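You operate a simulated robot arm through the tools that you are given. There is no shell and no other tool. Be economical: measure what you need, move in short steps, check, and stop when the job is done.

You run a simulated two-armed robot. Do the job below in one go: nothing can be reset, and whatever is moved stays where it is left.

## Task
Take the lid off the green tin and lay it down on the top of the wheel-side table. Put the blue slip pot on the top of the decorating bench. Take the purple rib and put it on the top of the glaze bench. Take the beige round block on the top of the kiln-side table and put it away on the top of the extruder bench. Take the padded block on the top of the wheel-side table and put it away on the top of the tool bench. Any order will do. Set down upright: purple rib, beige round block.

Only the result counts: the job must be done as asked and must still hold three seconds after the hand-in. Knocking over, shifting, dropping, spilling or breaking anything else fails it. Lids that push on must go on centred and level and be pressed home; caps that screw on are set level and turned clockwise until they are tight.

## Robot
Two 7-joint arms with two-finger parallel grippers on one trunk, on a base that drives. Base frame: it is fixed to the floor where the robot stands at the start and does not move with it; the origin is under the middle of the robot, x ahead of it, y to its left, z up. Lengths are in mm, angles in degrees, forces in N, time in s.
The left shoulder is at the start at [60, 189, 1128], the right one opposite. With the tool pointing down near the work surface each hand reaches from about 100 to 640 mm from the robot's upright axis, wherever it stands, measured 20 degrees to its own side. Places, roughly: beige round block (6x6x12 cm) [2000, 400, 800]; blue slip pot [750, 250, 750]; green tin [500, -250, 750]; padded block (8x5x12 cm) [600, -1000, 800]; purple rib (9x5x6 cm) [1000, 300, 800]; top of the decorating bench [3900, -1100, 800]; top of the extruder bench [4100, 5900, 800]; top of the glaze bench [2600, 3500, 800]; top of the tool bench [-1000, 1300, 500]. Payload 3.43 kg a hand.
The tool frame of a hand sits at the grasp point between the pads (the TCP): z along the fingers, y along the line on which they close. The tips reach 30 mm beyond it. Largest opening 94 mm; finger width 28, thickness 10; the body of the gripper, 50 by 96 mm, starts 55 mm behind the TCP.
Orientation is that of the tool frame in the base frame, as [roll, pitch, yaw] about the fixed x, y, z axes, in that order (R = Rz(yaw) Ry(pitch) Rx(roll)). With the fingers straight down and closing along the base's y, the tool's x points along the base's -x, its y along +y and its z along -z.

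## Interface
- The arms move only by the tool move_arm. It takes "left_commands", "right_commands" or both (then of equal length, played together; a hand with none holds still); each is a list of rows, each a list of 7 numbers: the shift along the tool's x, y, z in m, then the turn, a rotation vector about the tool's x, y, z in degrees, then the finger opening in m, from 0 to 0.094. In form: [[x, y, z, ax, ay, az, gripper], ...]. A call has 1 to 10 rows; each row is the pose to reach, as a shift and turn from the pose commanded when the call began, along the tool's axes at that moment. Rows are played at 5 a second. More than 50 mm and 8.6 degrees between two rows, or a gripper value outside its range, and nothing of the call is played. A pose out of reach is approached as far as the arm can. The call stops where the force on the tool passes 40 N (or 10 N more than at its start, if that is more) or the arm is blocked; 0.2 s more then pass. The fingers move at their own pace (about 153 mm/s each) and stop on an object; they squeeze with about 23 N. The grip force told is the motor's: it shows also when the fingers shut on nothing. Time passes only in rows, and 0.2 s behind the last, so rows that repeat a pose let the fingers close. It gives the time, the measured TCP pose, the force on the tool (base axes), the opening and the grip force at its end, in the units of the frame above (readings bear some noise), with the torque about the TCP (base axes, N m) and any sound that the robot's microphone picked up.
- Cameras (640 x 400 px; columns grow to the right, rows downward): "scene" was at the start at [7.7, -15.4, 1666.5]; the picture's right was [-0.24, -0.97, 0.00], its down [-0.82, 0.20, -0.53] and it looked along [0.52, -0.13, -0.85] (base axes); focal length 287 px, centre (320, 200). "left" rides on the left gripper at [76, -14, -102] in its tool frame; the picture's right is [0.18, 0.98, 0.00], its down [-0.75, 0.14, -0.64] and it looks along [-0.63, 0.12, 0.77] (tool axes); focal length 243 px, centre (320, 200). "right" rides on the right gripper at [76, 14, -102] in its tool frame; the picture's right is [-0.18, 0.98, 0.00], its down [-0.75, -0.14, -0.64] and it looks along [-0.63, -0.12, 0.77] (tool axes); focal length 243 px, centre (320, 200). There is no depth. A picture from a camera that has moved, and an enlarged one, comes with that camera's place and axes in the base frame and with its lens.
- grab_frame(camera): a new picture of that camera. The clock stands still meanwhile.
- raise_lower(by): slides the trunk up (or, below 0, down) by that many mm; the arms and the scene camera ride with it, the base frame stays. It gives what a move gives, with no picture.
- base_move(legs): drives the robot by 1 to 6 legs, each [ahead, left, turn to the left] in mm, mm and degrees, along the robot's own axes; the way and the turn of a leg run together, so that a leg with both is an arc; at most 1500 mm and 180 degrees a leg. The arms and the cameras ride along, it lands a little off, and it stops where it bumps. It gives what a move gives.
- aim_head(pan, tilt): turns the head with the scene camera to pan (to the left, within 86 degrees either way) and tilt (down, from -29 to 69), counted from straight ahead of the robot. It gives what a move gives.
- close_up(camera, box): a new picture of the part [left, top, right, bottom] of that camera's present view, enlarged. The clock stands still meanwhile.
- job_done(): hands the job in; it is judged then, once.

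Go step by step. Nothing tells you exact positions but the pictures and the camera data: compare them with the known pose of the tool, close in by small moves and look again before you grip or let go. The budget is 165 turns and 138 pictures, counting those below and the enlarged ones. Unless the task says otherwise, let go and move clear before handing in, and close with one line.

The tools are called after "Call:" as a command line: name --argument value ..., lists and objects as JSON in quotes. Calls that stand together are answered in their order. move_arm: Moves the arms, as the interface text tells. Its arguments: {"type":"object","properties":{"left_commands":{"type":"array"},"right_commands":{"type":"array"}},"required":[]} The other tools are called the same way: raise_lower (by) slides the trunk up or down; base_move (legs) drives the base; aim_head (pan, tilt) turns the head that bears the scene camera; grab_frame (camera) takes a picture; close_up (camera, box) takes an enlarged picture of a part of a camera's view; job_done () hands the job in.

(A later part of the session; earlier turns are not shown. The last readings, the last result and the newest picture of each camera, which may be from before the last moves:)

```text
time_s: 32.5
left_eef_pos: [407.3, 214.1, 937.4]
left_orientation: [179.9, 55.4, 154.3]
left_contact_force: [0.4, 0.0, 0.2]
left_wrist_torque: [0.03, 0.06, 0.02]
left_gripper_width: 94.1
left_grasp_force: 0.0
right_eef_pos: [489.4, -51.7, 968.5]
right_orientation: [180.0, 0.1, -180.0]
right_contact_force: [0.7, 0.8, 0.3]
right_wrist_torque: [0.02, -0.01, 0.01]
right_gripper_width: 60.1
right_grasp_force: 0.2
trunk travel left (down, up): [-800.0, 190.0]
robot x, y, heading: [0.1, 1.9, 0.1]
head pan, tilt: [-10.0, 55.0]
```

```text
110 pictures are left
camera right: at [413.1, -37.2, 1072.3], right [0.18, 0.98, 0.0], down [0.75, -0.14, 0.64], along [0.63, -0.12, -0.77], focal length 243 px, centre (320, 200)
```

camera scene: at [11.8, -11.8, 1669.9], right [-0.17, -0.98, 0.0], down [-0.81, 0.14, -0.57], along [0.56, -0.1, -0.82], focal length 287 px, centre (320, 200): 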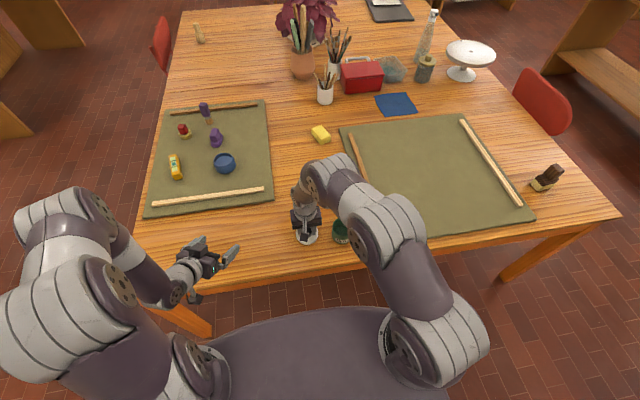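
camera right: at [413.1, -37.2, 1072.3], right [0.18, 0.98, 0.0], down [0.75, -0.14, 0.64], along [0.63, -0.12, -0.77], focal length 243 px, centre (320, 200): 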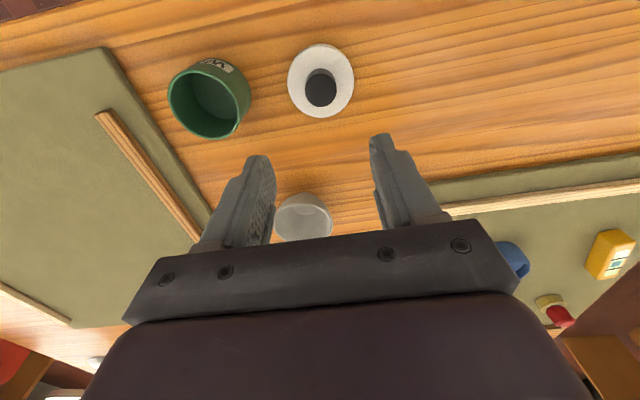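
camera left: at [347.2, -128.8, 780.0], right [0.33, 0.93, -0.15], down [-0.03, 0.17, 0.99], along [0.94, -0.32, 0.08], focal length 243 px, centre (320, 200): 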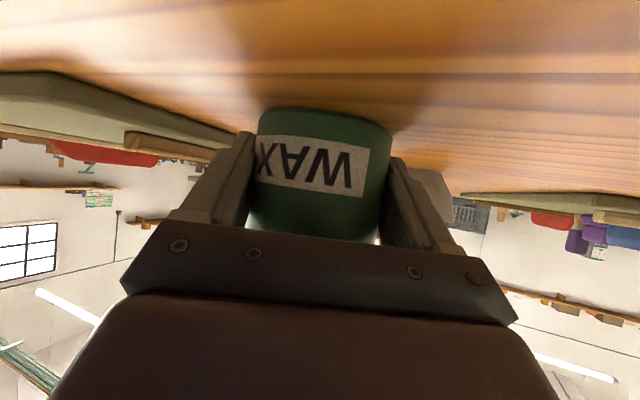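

The lid lies upright on the table. I'll tuck both arms and drive to the right, towards the padded block.

Call:
move_arm --left_commands '[[-0.006, -0.004, -0.014, -1.54, 6.75, -2.95, 0.094], [-0.012, -0.008, -0.027, -3.08, 13.5, -5.9, 0.094], [-0.017, -0.011, -0.041, -4.6, 20.25, -8.85, 0.094], [-0.023, -0.015, -0.054, -6.15, 27, -11.8, 0.094], [-0.029, -0.019, -0.068, -7.7, 33.75, -14.75, 0.094], [-0.035, -0.022, -0.082, -9.2, 40.5, -17.7, 0.094], [-0.04, -0.026, -0.095, -10.8, 47.25, -20.65, 0.094], [-0.046, -0.03, -0.109, -12.3, 54, -23.6, 0.094]]' --right_commands '[[0.02, -0.01, -0.01, 0, 0, 0, 0.094], [0.04, -0.02, -0.02, 0, 0, 0, 0.094], [0.07, -0.035, -0.03, 0, 0, 0, 0.094], [0.1, -0.05, -0.04, 0, 0, 0, 0.094], [0.13, -0.065, -0.05, 0, 0, 0, 0.094], [0.16, -0.08, -0.06, 0, 0, 0, 0.094], [0.18, -0.09, -0.07, 0, 0, 0, 0.094], [0.18, -0.09, -0.07, 0, 0, 0, 0.094]]'

Call:
base_move --legs '[[0, -850, 0]]'

Call:
aim_head --pan -10 --tilt 55

Call:
grab_frame --camera "scene"

Call:
grab_frame --camera "right"

```text
time_s: 34.3
left_eef_pos: [348.3, 213.8, 1013.3]
left_orientation: [-178.5, 8.4, 176.9]
left_contact_force: [-0.4, 0.3, -0.9]
left_wrist_torque: [-0.02, -0.01, -0.01]
left_gripper_width: 94.4
left_grasp_force: 0.2
left hand out of reach, approached as far as the arm can: row 7, 8
right_eef_pos: [310.5, -140.9, 1038.7]
right_orientation: [180.0, 0.0, -179.9]
right_contact_force: [0.2, 0.1, -0.1]
right_wrist_torque: [0.0, 0.0, 0.01]
right_gripper_width: 94.0
right_grasp_force: 0.0
trunk travel left (down, up): [-800.0, 190.0]
robot x, y, heading: [2.0, -1.3, 0.1]
head pan, tilt: [-10.0, 55.0]
```

```text
time_s: 38.8
left_eef_pos: [349.7, -630.8, 1016.2]
left_orientation: [-178.5, 8.5, 177.1]
left_contact_force: [-0.3, 0.3, -0.4]
left_wrist_torque: [-0.01, 0.02, 0.01]
left_gripper_width: 94.1
left_grasp_force: 0.1
right_eef_pos: [312.2, -984.2, 1038.6]
right_orientation: [180.0, 0.1, -179.9]
right_contact_force: [0.0, -0.3, 0.2]
right_wrist_torque: [0.01, 0.01, 0.01]
right_gripper_width: 94.1
right_grasp_force: 0.2
trunk travel left (down, up): [-800.0, 190.0]
robot x, y, heading: [0.8, -846.3, 0.1]
head pan, tilt: [-10.0, 55.0]
```

```text
time_s: 39.4
left_eef_pos: [350.6, -629.9, 1015.8]
left_orientation: [-178.5, 8.6, 177.1]
left_contact_force: [0.6, -0.2, -0.9]
left_wrist_torque: [-0.02, -0.02, 0.03]
left_gripper_width: 94.1
left_grasp_force: 0.1
right_eef_pos: [312.2, -985.4, 1039.2]
right_orientation: [-180.0, 0.0, -179.7]
right_contact_force: [-0.5, -0.4, 0.4]
right_wrist_torque: [0.01, -0.01, 0.0]
right_gripper_width: 94.1
right_grasp_force: 0.0
trunk travel left (down, up): [-800.0, 190.0]
robot x, y, heading: [-1.6, -846.0, 0.2]
head pan, tilt: [-10.0, 55.0]
```

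```text
109 pictures are left
camera scene: at [12.8, -857.5, 1669.8], right [-0.17, -0.99, 0.0], down [-0.81, 0.14, -0.57], along [0.57, -0.1, -0.82], focal length 287 px, centre (320, 200)
```

scene: 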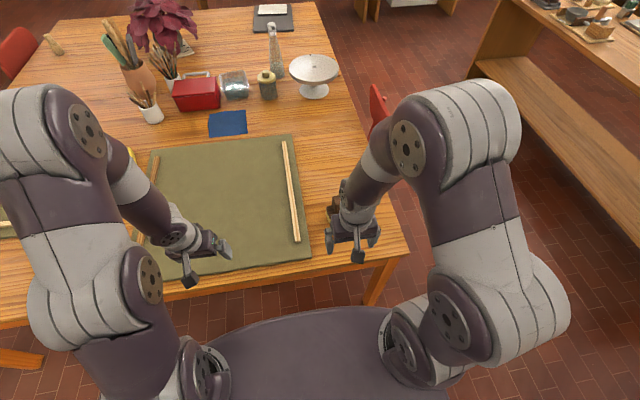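

```text
108 pictures are left
camera right: at [236.0, -971.0, 1141.8], right [0.18, 0.98, 0.0], down [0.75, -0.14, 0.64], along [0.63, -0.12, -0.77], focal length 243 px, centre (320, 200)
```

right: 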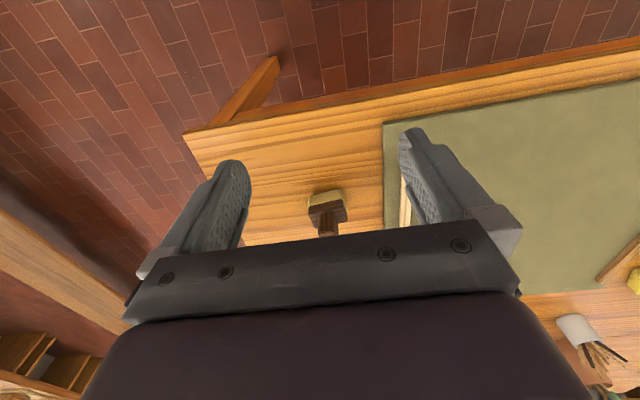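

The padded block is a little ahead of the right hand. I'll bring the hand forward over it and look.

Call:
move_arm --right_commands '[[-0.04, -0.003, 0, 0, 0, 0, 0.094], [-0.08, -0.006, 0, 0, 0, 0, 0.094], [-0.12, -0.01, 0.01, 0, 0, 0, 0.094], [-0.16, -0.012, 0.02, 0, 0, 0, 0.094]]'

Call:
grab_frame --camera "right"

Call:
aim_head --pan -20 --tilt 50

Call:
grab_frame --camera "scene"

```text
time_s: 40.4
left_eef_pos: [351.6, -631.0, 1016.1]
left_orientation: [-178.5, 8.3, 177.1]
left_contact_force: [0.2, 0.1, -0.5]
left_wrist_torque: [-0.04, 0.01, 0.01]
left_gripper_width: 93.9
left_grasp_force: 0.1
right_eef_pos: [475.3, -996.6, 1018.7]
right_orientation: [179.9, 0.0, -179.8]
right_contact_force: [0.4, -1.0, -0.5]
right_wrist_torque: [0.0, -0.01, 0.0]
right_gripper_width: 94.2
right_grasp_force: 0.0
trunk travel left (down, up): [-800.0, 190.0]
robot x, y, heading: [2.4, -847.0, 0.5]
head pan, tilt: [-10.0, 55.0]
```

```text
107 pictures are left
camera right: at [399.6, -982.3, 1121.6], right [0.18, 0.98, 0.0], down [0.75, -0.14, 0.64], along [0.63, -0.12, -0.77], focal length 243 px, centre (320, 200)
```

right: 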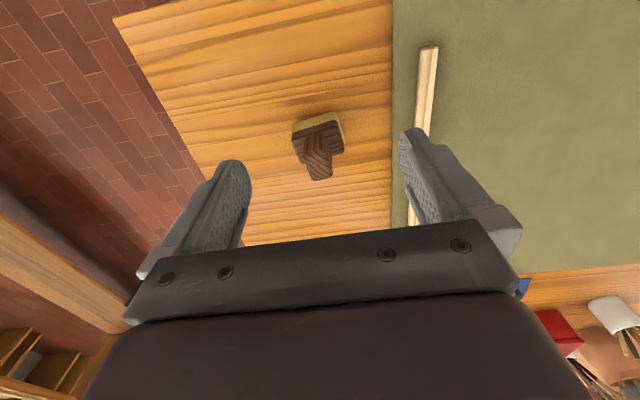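

```text
time_s: 41.1
left_eef_pos: [350.6, -630.6, 1016.4]
left_orientation: [-178.4, 8.5, 177.2]
left_contact_force: [0.0, 0.0, 0.1]
left_wrist_torque: [0.02, 0.02, -0.01]
left_gripper_width: 94.0
left_grasp_force: 0.0
right_eef_pos: [472.0, -995.8, 1019.2]
right_orientation: [-179.9, 0.1, -179.8]
right_contact_force: [-1.2, 0.0, 0.8]
right_wrist_torque: [0.02, 0.01, 0.0]
right_gripper_width: 94.1
right_grasp_force: 0.1
trunk travel left (down, up): [-800.0, 190.0]
robot x, y, heading: [-1.1, -844.2, 0.3]
head pan, tilt: [-20.0, 50.0]
```

```text
106 pictures are left
camera scene: at [13.8, -871.0, 1676.3], right [-0.34, -0.94, 0.0], down [-0.72, 0.26, -0.64], along [0.6, -0.22, -0.77], focal length 287 px, centre (320, 200)
```

scene: 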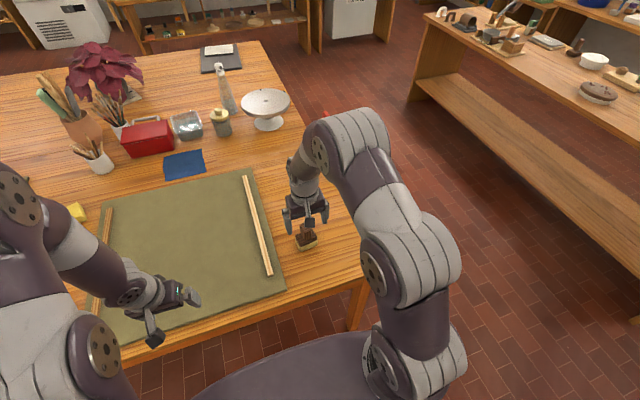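

Call:
close_up --camera "right" --box '[260, 90, 388, 190]'

```text
4.00 times, centred on (324, 140) of right
camera zoom: at [396.8, -982.0, 1122.7], right [0.18, 0.98, 0.0], down [0.75, -0.14, 0.64], along [0.63, -0.12, -0.77], focal length 970 px, centre (304, 440)
```

zoom: 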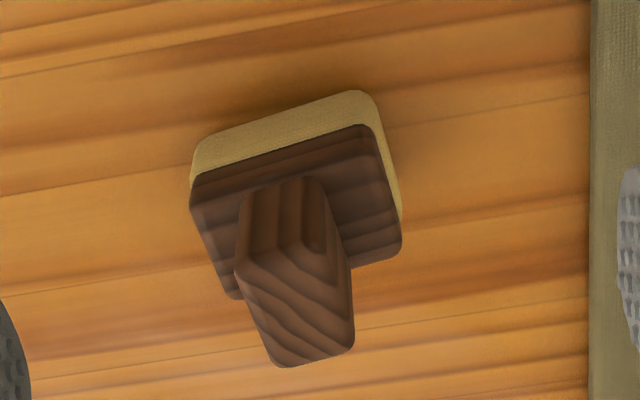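

It's a stamp-like block with an upright handle about 29 mm square, turned about 12°. I'll align the hand and come in above the handle.

Call:
move_arm --right_commands '[[-0.04, -0.008, 0.02, 0, 0, -6, 0.094], [-0.082, -0.017, 0.05, 0, 0, -12, 0.094], [-0.082, -0.017, 0.06, 0, 0, -12, 0.094]]'

Call:
grab_frame --camera "right"

```text
refused: row 2 steps farther than a row can; nothing moved
```

```text
104 pictures are left
camera right: at [396.8, -982.0, 1122.7], right [0.18, 0.98, 0.0], down [0.75, -0.14, 0.64], along [0.63, -0.12, -0.77], focal length 243 px, centre (320, 200)
```

right: 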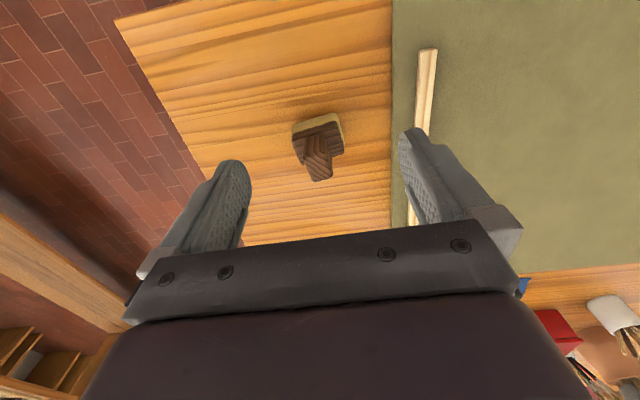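

A row stepped too far, so I'll use smaller rows.

Call:
move_arm --right_commands '[[-0.03, -0.006, 0.02, 0, 0, -5, 0.094], [-0.056, -0.012, 0.04, 0, 0, -9, 0.094], [-0.082, -0.017, 0.06, 0, 0, -12, 0.094]]'

Call:
grab_frame --camera "right"

```text
time_s: 41.9
left_eef_pos: [351.2, -630.9, 1015.9]
left_orientation: [-178.5, 8.4, 177.1]
left_contact_force: [-0.3, 0.2, 0.1]
left_wrist_torque: [-0.03, 0.04, 0.04]
left_gripper_width: 93.8
left_grasp_force: 0.0
right_eef_pos: [556.2, -1014.3, 959.4]
right_orientation: [-179.9, 0.0, -167.6]
right_contact_force: [1.2, -1.6, 0.9]
right_wrist_torque: [0.01, 0.0, 0.03]
right_gripper_width: 93.9
right_grasp_force: 0.0
trunk travel left (down, up): [-800.0, 190.0]
robot x, y, heading: [-0.0, -844.4, 0.1]
head pan, tilt: [-20.0, 50.0]
```

```text
103 pictures are left
camera right: at [479.1, -1015.6, 1062.1], right [-0.03, 1.0, 0.0], down [0.77, 0.02, 0.64], along [0.64, 0.02, -0.77], focal length 243 px, centre (320, 200)
```

right: 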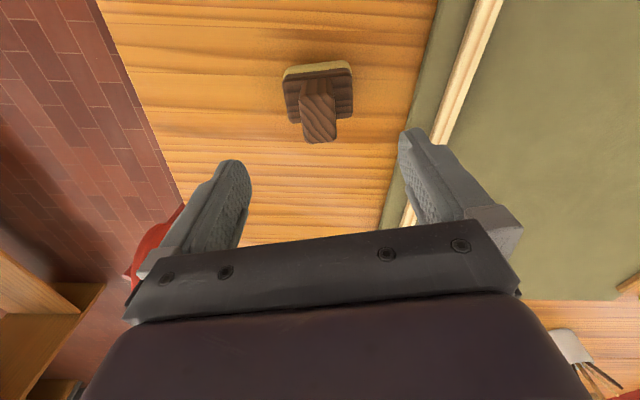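

Handle top is at about [565,-1013,850]. I'll descend over it to z≈832.

Call:
move_arm --right_commands '[[-0.009, 0, 0.04, 0, 0, 0, 0.094], [-0.009, 0, 0.08, 0, 0, 0, 0.094], [-0.009, 0, 0.11, 0, 0, 0, 0.094], [-0.009, 0, 0.127, 0, 0, 0, 0.094]]'

Call:
grab_frame --camera "right"

```text
time_s: 42.9
left_eef_pos: [350.6, -631.0, 1016.2]
left_orientation: [-178.5, 8.5, 177.1]
left_contact_force: [-0.9, 0.2, 0.0]
left_wrist_torque: [0.04, 0.01, 0.01]
left_gripper_width: 94.0
left_grasp_force: 0.1
right_eef_pos: [563.1, -1011.4, 830.6]
right_orientation: [-179.9, 0.0, -167.7]
right_contact_force: [-0.5, -0.7, 0.0]
right_wrist_torque: [0.0, 0.04, 0.01]
right_gripper_width: 94.0
right_grasp_force: 0.1
trunk travel left (down, up): [-800.0, 190.0]
robot x, y, heading: [1.7, -843.3, 0.3]
head pan, tilt: [-20.0, 50.0]
```

```text
102 pictures are left
camera right: at [486.8, -1013.8, 934.0], right [-0.03, 1.0, 0.0], down [0.77, 0.02, 0.64], along [0.64, 0.02, -0.77], focal length 243 px, centre (320, 200)
```

right: 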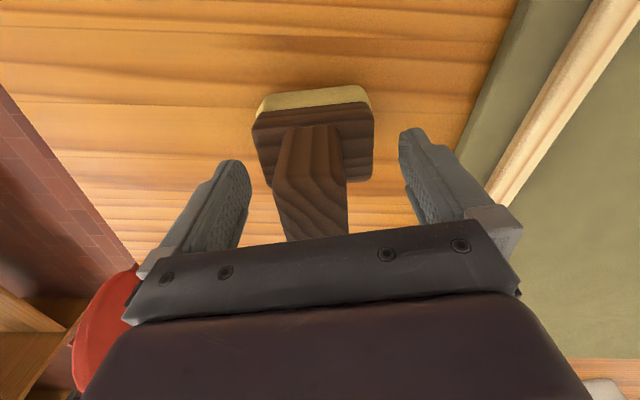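

Call:
move_arm --right_commands '[[-0.002, -0.004, 0.0, 0, 0, 0, 0.07], [-0.002, -0.004, 0, 0, 0, 0, 0.04], [-0.002, -0.004, 0, 0, 0, 0, 0.015], [-0.002, -0.004, 0, 0, 0, 0, 0.015], [-0.002, -0.004, 0, 0, 0, 0, 0.015]]'

Call:
move_arm --right_commands '[[0, 0, -0.03, 0, 0, 0, 0.01], [0, 0, -0.07, 0, 0, 0, 0.01], [0, 0, -0.11, 0, 0, 0, 0.01], [0, 0, -0.15, 0, 0, 0, 0.01]]'

Call:
grab_frame --camera "right"

```text
time_s: 44.1
left_eef_pos: [350.1, -631.4, 1015.4]
left_orientation: [-178.4, 8.5, 177.0]
left_contact_force: [0.0, 0.2, 0.6]
left_wrist_torque: [0.0, -0.02, -0.01]
left_gripper_width: 94.1
left_grasp_force: 0.1
right_eef_pos: [565.0, -1016.0, 831.6]
right_orientation: [180.0, 0.0, -167.8]
right_contact_force: [0.3, 0.9, 0.6]
right_wrist_torque: [-0.01, -0.02, 0.01]
right_gripper_width: 71.1
right_grasp_force: 23.3
trunk travel left (down, up): [-800.0, 190.0]
robot x, y, heading: [0.7, -848.2, 0.1]
head pan, tilt: [-20.0, 50.0]
```

```text
time_s: 45.1
left_eef_pos: [349.7, -630.4, 1015.3]
left_orientation: [-178.6, 8.5, 177.2]
left_contact_force: [-0.8, 1.0, -0.1]
left_wrist_torque: [-0.01, 0.02, 0.02]
left_gripper_width: 93.8
left_grasp_force: 0.0
right_eef_pos: [563.1, -1015.0, 983.4]
right_orientation: [180.0, 0.0, -167.9]
right_contact_force: [0.4, -0.3, -0.4]
right_wrist_torque: [-0.02, 0.01, -0.01]
right_gripper_width: 70.9
right_grasp_force: 22.8
trunk travel left (down, up): [-800.0, 190.0]
robot x, y, heading: [1.2, -848.9, 0.3]
head pan, tilt: [-20.0, 50.0]
```

```text
101 pictures are left
camera right: at [486.3, -1016.6, 1085.9], right [-0.03, 1.0, 0.0], down [0.77, 0.02, 0.64], along [0.64, 0.02, -0.77], focal length 243 px, centre (320, 200)
```

right: 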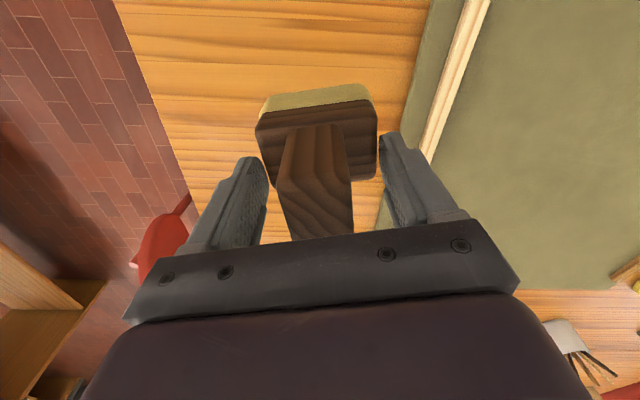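

The fingers closed on the block's wide base (71 mm) with just the tips. I'll set it back down and regrip about 14 mm deeper for a secure hold.

Call:
move_arm --right_commands '[[0, 0, 0.05, 0, 0, 0, 0.01], [0, 0, 0.1, 0, 0, 0, 0.01], [0, 0, 0.13, 0, 0, 0, 0.01], [0, 0, 0.149, 0, 0, 0, 0.01], [0, 0, 0.149, 0, 0, 0, 0.09], [0, 0, 0.149, 0, 0, 0, 0.09], [0, 0, 0.157, 0, 0, 0, 0.09], [0, 0, 0.164, 0, 0, 0, 0.09], [0, 0, 0.164, 0, 0, 0, 0.05], [0, 0, 0.164, 0, 0, 0, 0.05]]'

Call:
move_arm --right_commands '[[0, 0, 0, 0, 0, 0, 0.05], [0, 0, -0.03, 0, 0, 0, 0.05], [0, 0, -0.07, 0, 0, 0, 0.05], [0, 0, -0.11, 0, 0, 0, 0.05], [0, 0, -0.15, 0, 0, 0, 0.05]]'

Call:
grab_frame --camera "right"

```text
time_s: 47.3
left_eef_pos: [350.4, -632.1, 1016.3]
left_orientation: [-178.6, 8.5, 177.1]
left_contact_force: [-0.8, -0.6, -0.3]
left_wrist_torque: [0.01, -0.02, 0.02]
left_gripper_width: 93.9
left_grasp_force: 0.1
right_eef_pos: [565.7, -1014.7, 817.1]
right_orientation: [-180.0, 0.1, -167.9]
right_contact_force: [0.5, 0.0, 1.0]
right_wrist_torque: [0.06, 0.06, 0.0]
right_gripper_width: 74.6
right_grasp_force: 23.3
trunk travel left (down, up): [-800.0, 190.0]
robot x, y, heading: [2.3, -844.7, 0.4]
head pan, tilt: [-20.0, 50.0]
```

```text
time_s: 48.5
left_eef_pos: [349.7, -631.9, 1016.0]
left_orientation: [-178.5, 8.5, 177.2]
left_contact_force: [-1.1, -0.2, -0.3]
left_wrist_torque: [0.02, 0.0, -0.01]
left_gripper_width: 94.4
left_grasp_force: 0.2
right_eef_pos: [565.0, -1015.2, 968.0]
right_orientation: [179.9, 0.0, -167.9]
right_contact_force: [-0.2, 0.6, -0.6]
right_wrist_torque: [-0.01, 0.01, -0.03]
right_gripper_width: 74.4
right_grasp_force: 22.6
trunk travel left (down, up): [-800.0, 190.0]
robot x, y, heading: [-1.0, -847.1, 0.2]
head pan, tilt: [-20.0, 50.0]
```

```text
100 pictures are left
camera right: at [488.5, -1017.1, 1071.6], right [-0.03, 1.0, 0.0], down [0.77, 0.02, 0.64], along [0.64, 0.02, -0.77], focal length 243 px, centre (320, 200)
```

right: 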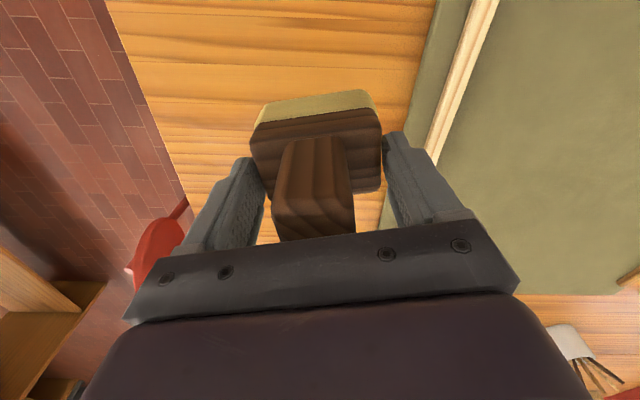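

The block is held firmly (74 mm). I'll tuck it in, then drive back and left toward the tool bench and look.

Call:
move_arm --right_commands '[[0.04, 0.006, -0.01, 0, 0, 3, 0.05], [0.08, 0.012, -0.02, 0, 0, 6, 0.05], [0.12, 0.018, -0.03, 0, 0, 9, 0.05], [0.16, 0.024, -0.04, 0, 0, 12, 0.05], [0.2, 0.03, -0.05, 0, 0, 12, 0.05], [0.23, 0.035, -0.05, 0, 0, 12, 0.05]]'

Call:
base_move --legs '[[-250, 0, 0], [0, 1450, 0]]'

Call:
aim_head --pan 86 --tilt 40

Call:
grab_frame --camera "scene"

```text
time_s: 49.9
left_eef_pos: [349.0, -632.0, 1016.1]
left_orientation: [-178.4, 8.5, 177.2]
left_contact_force: [-0.2, -0.7, 0.6]
left_wrist_torque: [-0.01, -0.05, 0.0]
left_gripper_width: 94.0
left_grasp_force: 0.2
right_eef_pos: [333.6, -1029.4, 1017.2]
right_orientation: [180.0, 0.1, -179.8]
right_contact_force: [0.2, 1.2, -1.5]
right_wrist_torque: [0.02, -0.01, -0.02]
right_gripper_width: 74.2
right_grasp_force: 23.3
trunk travel left (down, up): [-800.0, 190.0]
robot x, y, heading: [-2.7, -849.3, -0.0]
head pan, tilt: [-20.0, 50.0]
```

```text
time_s: 58.6
left_eef_pos: [90.4, 825.1, 1015.6]
left_orientation: [-178.5, 8.5, 177.3]
left_contact_force: [-0.5, 0.3, 0.5]
left_wrist_torque: [-0.01, 0.0, -0.02]
left_gripper_width: 94.1
left_grasp_force: 0.0
right_eef_pos: [75.1, 425.7, 1017.7]
right_orientation: [-180.0, -0.1, -179.5]
right_contact_force: [0.2, 0.9, -1.5]
right_wrist_torque: [0.0, -0.02, 0.02]
right_gripper_width: 73.4
right_grasp_force: 22.8
trunk travel left (down, up): [-800.0, 190.0]
robot x, y, heading: [-262.0, 610.2, 0.2]
head pan, tilt: [-20.0, 50.0]
```

```text
time_s: 60.4
left_eef_pos: [91.0, 824.0, 1016.0]
left_orientation: [-178.5, 8.5, 177.3]
left_contact_force: [-0.2, -0.6, 0.4]
left_wrist_torque: [-0.03, -0.04, 0.01]
left_gripper_width: 94.2
left_grasp_force: 0.1
right_eef_pos: [77.2, 425.4, 1016.8]
right_orientation: [180.0, 0.0, -179.6]
right_contact_force: [-0.3, -0.5, -2.0]
right_wrist_torque: [-0.01, 0.0, -0.02]
right_gripper_width: 73.9
right_grasp_force: 22.7
trunk travel left (down, up): [-800.0, 190.0]
robot x, y, heading: [-260.8, 607.5, 0.5]
head pan, tilt: [85.9, 40.0]
```

```text
99 pictures are left
camera scene: at [-311.0, 693.5, 1690.5], right [1.0, -0.06, 0.0], down [-0.04, -0.64, -0.77], along [0.05, 0.76, -0.64], focal length 287 px, centre (320, 200)
```

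scene: 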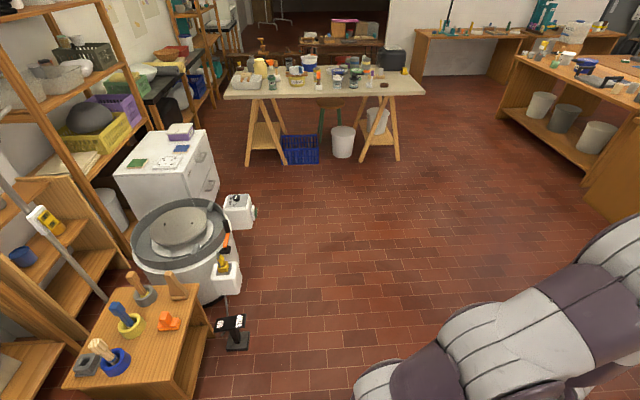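

Call:
close_up --camera "scene" --box '[40, 240, 296, 400]'

```text
2.50 times, centred on (168, 320) of scene
camera zoom: at [-311.0, 693.5, 1690.5], right [1.0, -0.06, 0.0], down [-0.04, -0.64, -0.77], along [0.05, 0.76, -0.64], focal length 717 px, centre (700, -100)
```

zoom: 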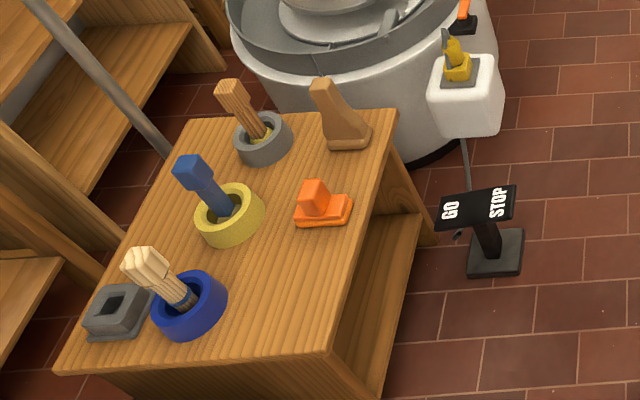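

The tool bench top spans about x[-1230,-836], y[1098,1518] at z≈500, with free space near [-915,1175]. I'll turn round and approach it from its +x side.

Call:
base_move --legs '[[0, 0, 180], [80, -417, 0]]'

Call:
aim_head --pan -10 --tilt 55

Call:
grab_frame --camera "scene"

```text
time_s: 70.3
left_eef_pos: [-685.2, 810.1, 1015.2]
left_orientation: [-178.6, 8.5, -3.2]
left_contact_force: [-0.1, -0.4, -0.3]
left_wrist_torque: [-0.03, 0.02, 0.0]
left_gripper_width: 94.0
left_grasp_force: 0.1
right_eef_pos: [-666.9, 1207.9, 1017.5]
right_orientation: [180.0, 0.1, -0.1]
right_contact_force: [-0.3, 0.2, -2.4]
right_wrist_torque: [-0.01, 0.01, -0.01]
right_gripper_width: 73.6
right_grasp_force: 22.5
trunk travel left (down, up): [-800.0, 190.0]
robot x, y, heading: [-335.2, 1031.0, 180.0]
head pan, tilt: [85.9, 40.0]
```

```text
time_s: 72.1
left_eef_pos: [-684.7, 811.0, 1015.0]
left_orientation: [-178.5, 8.5, -3.2]
left_contact_force: [0.0, 0.3, -0.3]
left_wrist_torque: [0.0, 0.01, 0.01]
left_gripper_width: 93.8
left_grasp_force: 0.1
right_eef_pos: [-666.4, 1210.0, 1017.3]
right_orientation: [179.9, -0.1, -0.1]
right_contact_force: [0.4, -0.9, -2.2]
right_wrist_torque: [0.0, 0.01, -0.02]
right_gripper_width: 73.4
right_grasp_force: 22.7
trunk travel left (down, up): [-800.0, 190.0]
robot x, y, heading: [-328.9, 1025.6, 179.8]
head pan, tilt: [-10.0, 55.0]
```

```text
97 pictures are left
camera scene: at [-345.6, 1037.2, 1669.8], right [0.17, 0.98, 0.0], down [0.81, -0.14, -0.57], along [-0.56, 0.1, -0.82], focal length 287 px, centre (320, 200)
```

scene: 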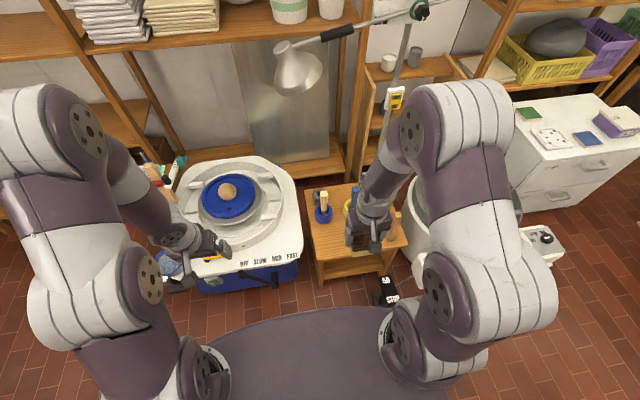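

The free corner of the tool bench is ahead of the right hand. I'll move up 50 mm, lower the trunk and look through the right camera.

Call:
base_move --legs '[[50, 0, 0]]'

Call:
raise_lower --by -200

Call:
grab_frame --camera "right"

Call:
grab_frame --camera "scene"

```text
time_s: 73.0
left_eef_pos: [-731.9, 810.1, 1017.8]
left_orientation: [-178.5, 8.7, -3.2]
left_contact_force: [-0.1, -0.1, 0.1]
left_wrist_torque: [0.0, -0.01, 0.01]
left_gripper_width: 93.8
left_grasp_force: 0.1
right_eef_pos: [-713.7, 1209.4, 1018.6]
right_orientation: [179.9, 0.2, -0.2]
right_contact_force: [0.4, 0.5, -1.3]
right_wrist_torque: [-0.01, 0.01, 0.02]
right_gripper_width: 73.6
right_grasp_force: 22.7
trunk travel left (down, up): [-800.0, 190.0]
robot x, y, heading: [-385.5, 1021.2, 179.9]
head pan, tilt: [-10.0, 55.0]
```

```text
time_s: 75.2
left_eef_pos: [-733.9, 811.5, 816.0]
left_orientation: [-178.6, 8.5, -3.2]
left_contact_force: [-0.8, -0.6, -0.6]
left_wrist_torque: [-0.01, 0.0, -0.02]
left_gripper_width: 94.0
left_grasp_force: 0.2
right_eef_pos: [-715.5, 1209.8, 817.4]
right_orientation: [180.0, 0.0, -0.1]
right_contact_force: [-0.8, 0.4, -1.6]
right_wrist_torque: [-0.02, 0.0, 0.01]
right_gripper_width: 73.5
right_grasp_force: 23.0
trunk travel left (down, up): [-600.0, 390.0]
robot x, y, heading: [-382.5, 1024.4, 179.9]
head pan, tilt: [-10.0, 55.0]
```

```text
96 pictures are left
camera right: at [-638.8, 1195.8, 920.7], right [-0.19, -0.98, 0.0], down [-0.75, 0.14, 0.64], along [-0.63, 0.12, -0.77], focal length 243 px, centre (320, 200)
```

right: 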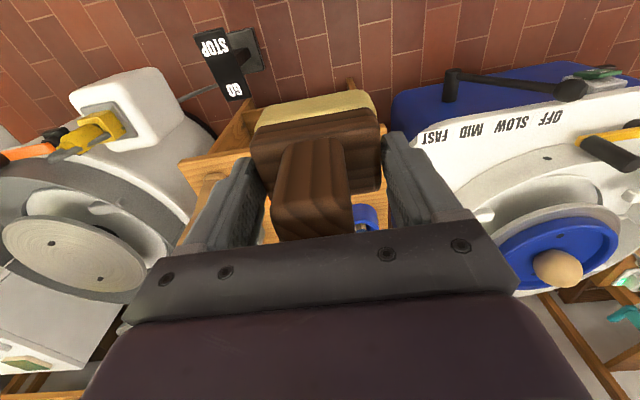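

```text
95 pictures are left
camera scene: at [-394.8, 1037.3, 1469.9], right [0.18, 0.98, 0.0], down [0.81, -0.14, -0.57], along [-0.56, 0.1, -0.82], focal length 287 px, centre (320, 200)
```

scene: 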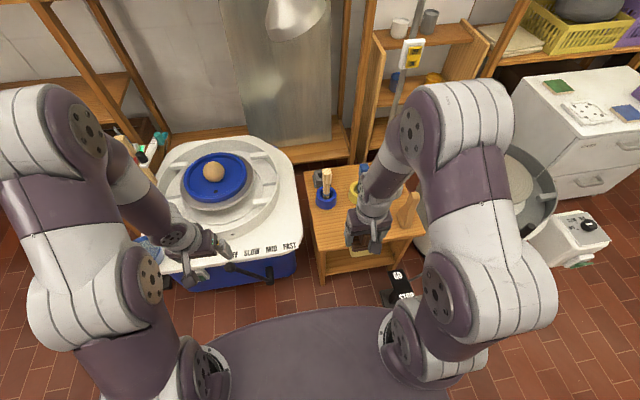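

I'm aiming for [-935,1185] on the bench. First I'll go over it at height and check.

Call:
move_arm --right_commands '[[-0.045, 0.005, 0.01, 0, 0, 0, 0.05], [-0.09, 0.01, 0.02, 0, 0, 0, 0.05], [-0.135, 0.015, 0.04, 0, 0, 0, 0.05], [-0.18, 0.02, 0.06, 0, 0, 0, 0.05], [-0.22, 0.025, 0.08, 0, 0, 0, 0.05], [-0.22, 0.025, 0.12, 0, 0, 0, 0.05], [-0.22, 0.025, 0.16, 0, 0, 0, 0.05]]'

Call:
grab_frame --camera "right"

Call:
close_up --camera "scene" --box '[260, 120, 460, 300]'

```text
time_s: 76.8
left_eef_pos: [-734.5, 811.3, 814.9]
left_orientation: [-178.5, 8.5, -3.2]
left_contact_force: [-0.2, 0.9, -0.7]
left_wrist_torque: [0.0, 0.0, 0.0]
left_gripper_width: 94.0
left_grasp_force: 0.0
right_eef_pos: [-937.6, 1183.6, 656.4]
right_orientation: [-179.9, 0.0, -0.2]
right_contact_force: [0.6, 0.3, -1.5]
right_wrist_torque: [-0.01, -0.01, 0.03]
right_gripper_width: 73.5
right_grasp_force: 22.8
trunk travel left (down, up): [-600.0, 390.0]
robot x, y, heading: [-386.8, 1023.8, 180.0]
head pan, tilt: [-10.0, 55.0]
```

```text
94 pictures are left
camera right: at [-860.1, 1170.9, 760.1], right [-0.19, -0.98, 0.0], down [-0.75, 0.14, 0.64], along [-0.63, 0.12, -0.77], focal length 243 px, centre (320, 200)
```

right: 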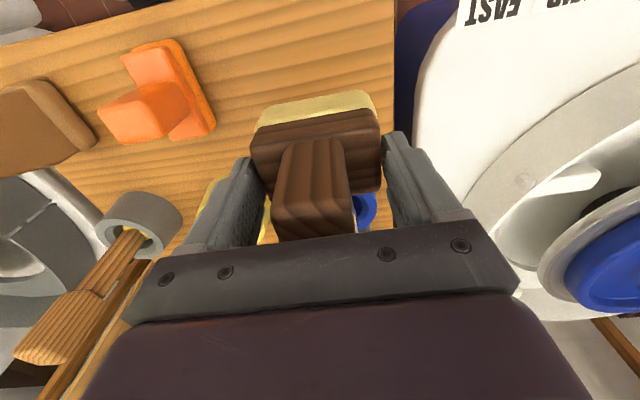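

```text
2.22 times, centred on (360, 210) of scene
camera zoom: at [-396.1, 1037.4, 1469.9], right [0.18, 0.98, 0.0], down [0.81, -0.14, -0.57], along [-0.56, 0.1, -0.82], focal length 637 px, centre (231, 178)
```

zoom: 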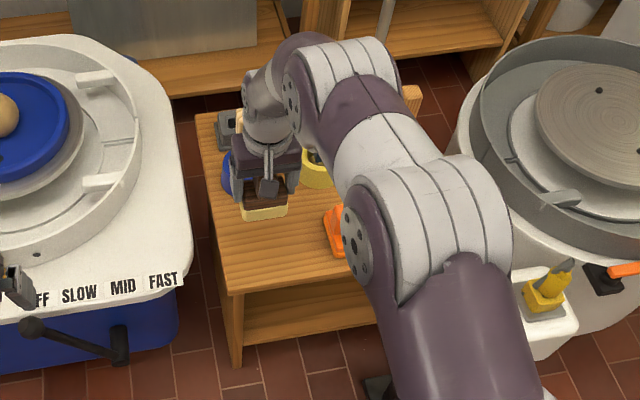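

There's a clear spot below. I'll shift 8 mm toward me and descend.

Call:
move_arm --right_commands '[[0.008, -0.004, 0.03, 0, 0, 0, 0.05], [0.008, -0.004, 0.055, 0, 0, 0, 0.05], [0.008, -0.004, 0.075, 0, 0, 0, 0.05]]'

Call:
move_arm --right_commands '[[0, 0, 0.003, 0, 0, 0, 0.05], [0, 0, 0.006, 0, 0, 0, 0.05], [0, 0, 0.009, 0, 0, 0, 0.05], [0, 0, 0.012, 0, 0, 0, 0.05], [0, 0, 0.015, 0, 0, 0, 0.05], [0, 0, 0.018, 0, 0, 0, 0.05], [0, 0, 0.021, 0, 0, 0, 0.05], [0, 0, 0.024, 0, 0, 0, 0.05]]'

Call:
grab_frame --camera "right"

```text
time_s: 77.5
left_eef_pos: [-733.2, 810.6, 815.4]
left_orientation: [-178.5, 8.5, -3.2]
left_contact_force: [-1.2, -0.6, 0.6]
left_wrist_torque: [0.04, 0.0, 0.02]
left_gripper_width: 93.8
left_grasp_force: 0.1
right_eef_pos: [-927.8, 1188.5, 581.3]
right_orientation: [-180.0, 0.0, -0.1]
right_contact_force: [0.4, 0.3, -1.3]
right_wrist_torque: [0.01, -0.01, -0.02]
right_gripper_width: 73.5
right_grasp_force: 22.7
trunk travel left (down, up): [-600.0, 390.0]
robot x, y, heading: [-389.9, 1024.1, 179.8]
head pan, tilt: [-10.0, 55.0]
```

```text
time_s: 79.3
left_eef_pos: [-732.3, 811.2, 817.0]
left_orientation: [-178.4, 8.7, -3.2]
left_contact_force: [0.0, -0.7, 0.5]
left_wrist_torque: [-0.03, -0.01, -0.01]
left_gripper_width: 94.0
left_grasp_force: 0.2
right_eef_pos: [-928.4, 1188.9, 562.5]
right_orientation: [179.9, 0.5, -0.1]
right_contact_force: [-0.3, 1.3, 27.4]
right_wrist_torque: [-0.01, -0.14, 0.02]
right_gripper_width: 73.7
right_grasp_force: 23.0
trunk travel left (down, up): [-600.0, 390.0]
robot x, y, heading: [-382.4, 1025.5, 179.8]
head pan, tilt: [-10.0, 55.0]
```

```text
92 pictures are left
camera right: at [-851.3, 1174.8, 664.3], right [-0.19, -0.98, 0.0], down [-0.75, 0.14, 0.65], along [-0.64, 0.12, -0.76], focal length 243 px, centre (320, 200)
```

right: 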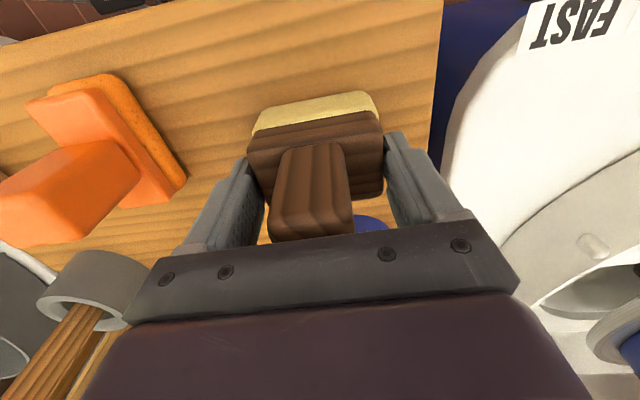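

It has touched down on the bench. I'll release, rise and verify.

Call:
move_arm --right_commands '[[0, 0, -0.003, 0, 0, 0, 0.07], [0, 0, -0.003, 0, 0, 0, 0.094], [0, 0, -0.003, 0, 0, 0, 0.094], [0, 0, -0.03, 0, 0, 0, 0.094], [0, 0, -0.07, 0, 0, 0, 0.094], [0, 0, -0.12, 0, 0, 0, 0.094], [0, 0, -0.17, 0, 0, 0, 0.094], [0.05, 0, -0.2, 0, 0, 0, 0.094], [0.1, 0, -0.21, 0, 0, 0, 0.094], [0.15, 0, -0.22, 0, 0, 0, 0.094]]'

Call:
grab_frame --camera "right"

```text
refused: row 8 steps farther than a row can; nothing moved
```

```text
91 pictures are left
camera right: at [-851.3, 1174.8, 664.3], right [-0.19, -0.98, 0.0], down [-0.75, 0.14, 0.65], along [-0.64, 0.12, -0.76], focal length 243 px, centre (320, 200)
```

right: 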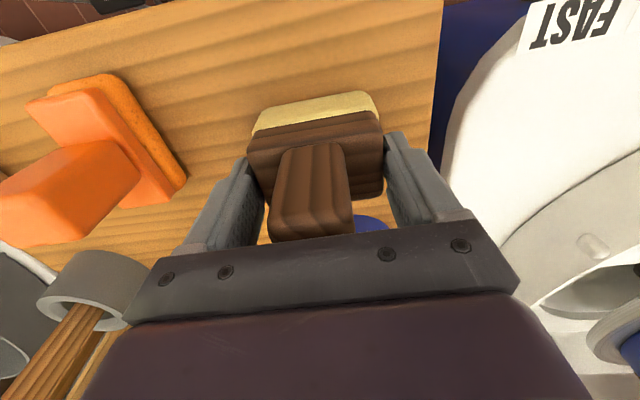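

Call:
move_arm --right_commands '[[0, 0, -0.003, 0, 0, 0, 0.07], [0, 0, -0.003, 0, 0, 0, 0.094], [0, 0, -0.003, 0, 0, 0, 0.094], [0, 0, -0.03, 0, 0, 0, 0.094], [0, 0, -0.07, 0, 0, 0, 0.094], [0, 0, -0.11, 0, 0, 0, 0.094], [0, 0, -0.15, 0, 0, 0, 0.094], [0.03, 0, -0.18, 0, 0, 0, 0.094], [0.07, 0, -0.2, 0, 0, 0, 0.094], [0.11, 0, -0.22, 0, 0, 0, 0.094]]'

Call:
grab_frame --camera "right"

```text
time_s: 81.5
left_eef_pos: [-732.3, 810.1, 816.2]
left_orientation: [-178.6, 8.6, -3.2]
left_contact_force: [0.0, 0.3, -0.2]
left_wrist_torque: [0.0, -0.03, -0.01]
left_gripper_width: 94.1
left_grasp_force: 0.2
right_eef_pos: [-817.0, 1187.9, 778.6]
right_orientation: [180.0, 0.1, 0.0]
right_contact_force: [-0.3, 0.3, 0.1]
right_wrist_torque: [0.01, 0.06, 0.04]
right_gripper_width: 94.2
right_grasp_force: 0.2
trunk travel left (down, up): [-600.0, 390.0]
robot x, y, heading: [-386.6, 1021.4, 179.9]
head pan, tilt: [-10.0, 55.0]
```

```text
90 pictures are left
camera right: at [-739.9, 1175.5, 881.7], right [-0.19, -0.98, 0.0], down [-0.75, 0.14, 0.64], along [-0.63, 0.12, -0.77], focal length 243 px, centre (320, 200)
```

right: 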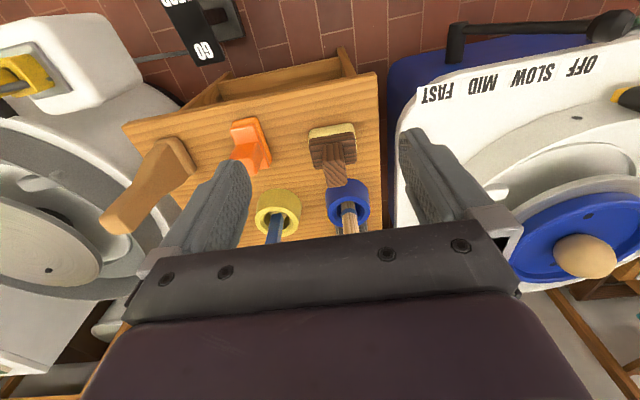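

The padded block stands upright on the tool bench. I'll back off, raise the trunk and drive to the left side of the table, facing it.

Call:
base_move --legs '[[-240, 0, 0]]'

Call:
raise_lower --by 200

Call:
move_arm --right_commands '[[0.04, 0, -0.02, 0, 0, 0, 0.094], [0.08, 0, -0.04, 0, 0, 0, 0.094], [0.11, 0, -0.05, 0, 0, 0, 0.094]]'

Call:
base_move --legs '[[0, 0, 90], [0, 1100, 0]]'

Call:
aim_head --pan 0 --tilt 50

Call:
grab_frame --camera "scene"

```text
time_s: 83.3
left_eef_pos: [-487.4, 810.7, 816.1]
left_orientation: [-178.5, 8.6, -3.2]
left_contact_force: [1.0, -0.4, 0.2]
left_wrist_torque: [-0.01, 0.03, 0.0]
left_gripper_width: 94.1
left_grasp_force: 0.0
right_eef_pos: [-572.5, 1189.2, 778.0]
right_orientation: [-180.0, 0.1, -0.1]
right_contact_force: [0.8, 0.3, -0.2]
right_wrist_torque: [0.0, 0.03, 0.02]
right_gripper_width: 93.8
right_grasp_force: 0.2
trunk travel left (down, up): [-600.0, 390.0]
robot x, y, heading: [-133.3, 1026.1, 180.1]
head pan, tilt: [-10.0, 55.0]
```

```text
time_s: 85.5
left_eef_pos: [-489.4, 810.1, 1014.9]
left_orientation: [-178.5, 8.5, -3.2]
left_contact_force: [-0.2, 1.0, -1.0]
left_wrist_torque: [0.02, -0.01, -0.03]
left_gripper_width: 94.1
left_grasp_force: 0.1
right_eef_pos: [-573.2, 1189.0, 976.8]
right_orientation: [-179.9, 0.0, -0.1]
right_contact_force: [-0.4, -0.4, 1.1]
right_wrist_torque: [0.0, 0.0, 0.0]
right_gripper_width: 94.1
right_grasp_force: 0.0
trunk travel left (down, up): [-800.0, 190.0]
robot x, y, heading: [-136.2, 1023.2, 179.9]
head pan, tilt: [-10.0, 55.0]
```

```text
time_s: 86.3
left_eef_pos: [-488.8, 810.5, 1016.3]
left_orientation: [-178.5, 8.5, -3.2]
left_contact_force: [-0.5, -0.2, 0.1]
left_wrist_torque: [0.0, -0.01, 0.01]
left_gripper_width: 94.0
left_grasp_force: 0.0
right_eef_pos: [-461.5, 1188.3, 1026.4]
right_orientation: [-180.0, 0.1, -0.1]
right_contact_force: [0.5, 0.3, 0.0]
right_wrist_torque: [0.0, 0.01, 0.0]
right_gripper_width: 93.8
right_grasp_force: 0.1
trunk travel left (down, up): [-800.0, 190.0]
robot x, y, heading: [-137.4, 1022.0, 180.0]
head pan, tilt: [-10.0, 55.0]
```

```text
time_s: 95.8
left_eef_pos: [1186.9, 676.0, 1015.4]
left_orientation: [-178.5, 8.5, 87.1]
left_contact_force: [-0.5, -0.1, 0.0]
left_wrist_torque: [0.02, -0.06, -0.01]
left_gripper_width: 94.0
left_grasp_force: 0.1
right_eef_pos: [808.2, 700.2, 1027.3]
right_orientation: [180.0, 0.0, 90.2]
right_contact_force: [0.9, -0.4, 0.1]
right_wrist_torque: [0.01, 0.01, -0.05]
right_gripper_width: 94.3
right_grasp_force: 0.1
trunk travel left (down, up): [-800.0, 190.0]
robot x, y, heading: [968.1, 1026.4, -89.6]
head pan, tilt: [-10.0, 55.0]
```

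```text
time_s: 96.5
left_eef_pos: [1186.5, 675.9, 1015.4]
left_orientation: [-178.5, 8.5, 87.1]
left_contact_force: [0.6, -0.5, -0.3]
left_wrist_torque: [-0.02, -0.01, -0.01]
left_gripper_width: 93.9
left_grasp_force: 0.1
right_eef_pos: [808.6, 700.1, 1026.6]
right_orientation: [179.9, 0.1, 90.2]
right_contact_force: [0.4, -0.1, -0.1]
right_wrist_torque: [0.0, -0.01, 0.02]
right_gripper_width: 94.5
right_grasp_force: 0.1
trunk travel left (down, up): [-800.0, 190.0]
robot x, y, heading: [971.5, 1030.6, -89.8]
head pan, tilt: [0.0, 50.0]
```

```text
89 pictures are left
camera scene: at [971.8, 1008.8, 1676.3], right [-1.0, 0.0, 0.0], down [0.0, 0.77, -0.64], along [0.0, -0.64, -0.77], focal length 287 px, centre (320, 200)
```

scene: 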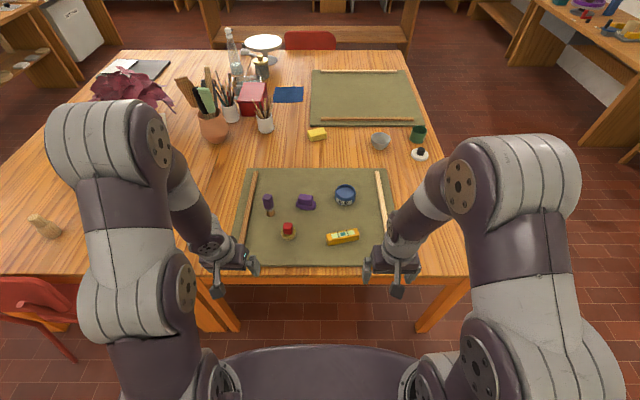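

I have a clear view: the rib is at about [1028,282], the pot at [870,242], the beige block at [1995,402] behind a red chair, and the table edge at y≈575. I'll move 200 mm closer and look with the left camera above the rib.

Call:
base_move --legs '[[190, 0, 0]]'

Call:
close_up --camera "left" --box '[0, 0, 640, 260]'

Call:
close_up --camera "scene" --box '[220, 160, 420, 285]'

```text
time_s: 98.1
left_eef_pos: [1186.4, 486.9, 1016.3]
left_orientation: [-178.4, 8.5, 87.2]
left_contact_force: [0.0, -0.1, 0.9]
left_wrist_torque: [0.02, 0.04, 0.01]
left_gripper_width: 94.2
left_grasp_force: 0.1
right_eef_pos: [808.3, 510.8, 1027.5]
right_orientation: [179.9, 0.1, 90.2]
right_contact_force: [0.2, 0.0, 1.3]
right_wrist_torque: [0.01, 0.02, -0.01]
right_gripper_width: 94.0
right_grasp_force: 0.1
trunk travel left (down, up): [-800.0, 190.0]
robot x, y, heading: [969.6, 838.7, -89.6]
head pan, tilt: [0.0, 50.0]
```

```text
1.00 times, centred on (320, 130) of left (not enlarged: the box is as wide or as high as the picture)
camera zoom: at [1179.3, 576.6, 1106.7], right [0.99, 0.13, -0.05], down [0.13, -0.66, 0.74], along [0.06, -0.74, -0.67], focal length 243 px, centre (320, 270)
```

zoom: 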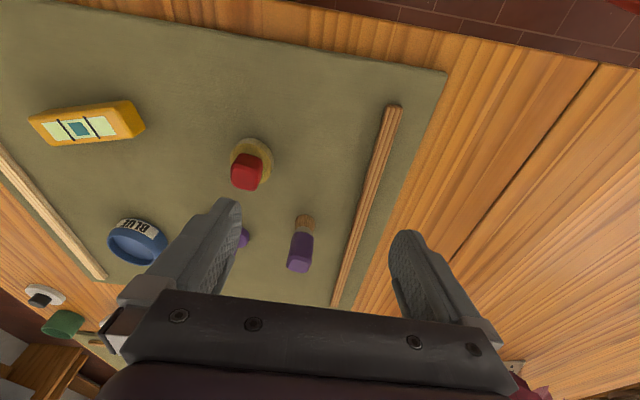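

```text
3.20 times, centred on (320, 222) of scene
camera zoom: at [972.2, 819.0, 1676.4], right [-1.0, 0.0, 0.0], down [0.0, 0.77, -0.64], along [0.0, -0.64, -0.77], focal length 918 px, centre (320, 128)
```

zoom: 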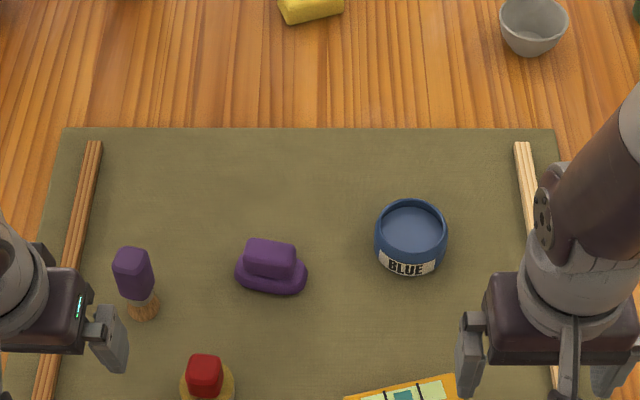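

A seam between two tables shows at about x≈1300, so the lid does lie on the near (wheel-side) one. I'll bring the left hand over the rib.

Call:
move_arm --left_commands '[[-0.029, -0.021, 0.01, 0, 1.2, 0, 0.094], [-0.058, -0.042, 0.02, 0, 2.4, 0, 0.094], [-0.087, -0.063, 0.03, 0, 3.6, 0, 0.094], [-0.116, -0.084, 0.045, 0, 4.8, 0, 0.094], [-0.145, -0.105, 0.06, 0, 6, 0, 0.094], [-0.174, -0.126, 0.074, 0, 7.2, 0, 0.094], [-0.202, -0.148, 0.087, 0, 8.5, 0, 0.094]]'

Call:
grab_frame --camera "left"

```text
time_s: 99.7
left_eef_pos: [1091.8, 356.8, 952.8]
left_orientation: [177.8, 15.5, 87.4]
left_contact_force: [0.1, -0.5, 1.2]
left_wrist_torque: [0.05, 0.01, -0.02]
left_gripper_width: 94.2
left_grasp_force: 0.1
left hand out of reach, approached as far as the arm can: row 1, 2, 3, 4, 5, 6, 7
right_eef_pos: [809.4, 508.7, 1027.5]
right_orientation: [-180.0, 0.0, 90.2]
right_contact_force: [0.2, 0.3, 0.7]
right_wrist_torque: [-0.01, -0.01, -0.01]
right_gripper_width: 94.0
right_grasp_force: 0.0
trunk travel left (down, up): [-800.0, 190.0]
robot x, y, heading: [971.2, 837.1, -89.7]
head pan, tilt: [0.0, 50.0]
```

```text
86 pictures are left
camera left: at [1077.2, 456.5, 1031.0], right [0.99, 0.14, -0.01], down [0.09, -0.56, 0.82], along [0.11, -0.82, -0.57], focal length 243 px, centre (320, 200)
```

left: 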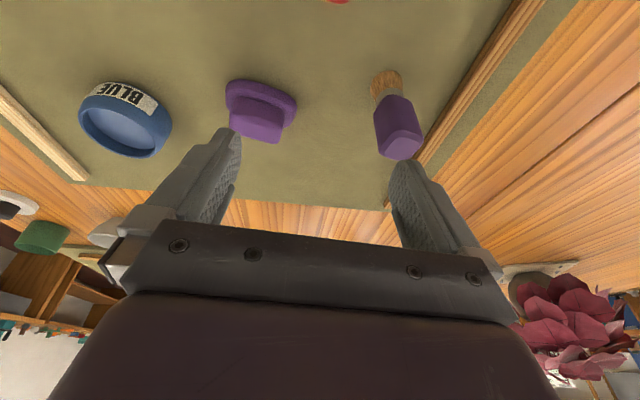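

The left arm is at an awkward joint limit (tool tilted 15°). I'll raise it and straighten it back toward its comfortable starting configuration.

Call:
move_arm --left_commands '[[-0.006, 0.005, -0.02, 0.5, 3, 0, 0.094], [-0.011, 0.01, -0.04, 1, 6, 0, 0.094], [-0.017, 0.02, -0.06, 1.5, 9, 0, 0.094], [-0.022, 0.025, -0.081, 2, 12, 0, 0.094], [-0.022, 0.025, -0.1, 2.2, 15.5, 0, 0.094]]'

Call:
grab_frame --camera "scene"

```text
time_s: 100.9
left_eef_pos: [1113.8, 363.6, 1055.9]
left_orientation: [-179.7, -0.2, 87.5]
left_contact_force: [-0.1, -0.1, -1.0]
left_wrist_torque: [-0.01, -0.03, -0.03]
left_gripper_width: 94.0
left_grasp_force: 0.1
left hand out of reach, approached as far as the arm can: row 1, 2
right_eef_pos: [808.6, 510.1, 1027.2]
right_orientation: [-179.9, 0.0, 90.1]
right_contact_force: [0.2, 0.3, -0.6]
right_wrist_torque: [-0.01, 0.0, 0.0]
right_gripper_width: 93.9
right_grasp_force: 0.1
trunk travel left (down, up): [-800.0, 190.0]
robot x, y, heading: [974.9, 833.9, -89.8]
head pan, tilt: [0.0, 50.0]
```

```text
85 pictures are left
camera scene: at [972.2, 818.3, 1676.3], right [-1.0, 0.0, 0.0], down [0.0, 0.77, -0.64], along [0.0, -0.64, -0.77], focal length 287 px, centre (320, 200)
```

scene: 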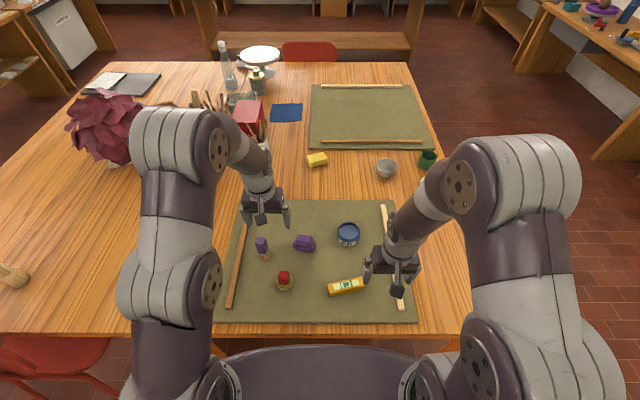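

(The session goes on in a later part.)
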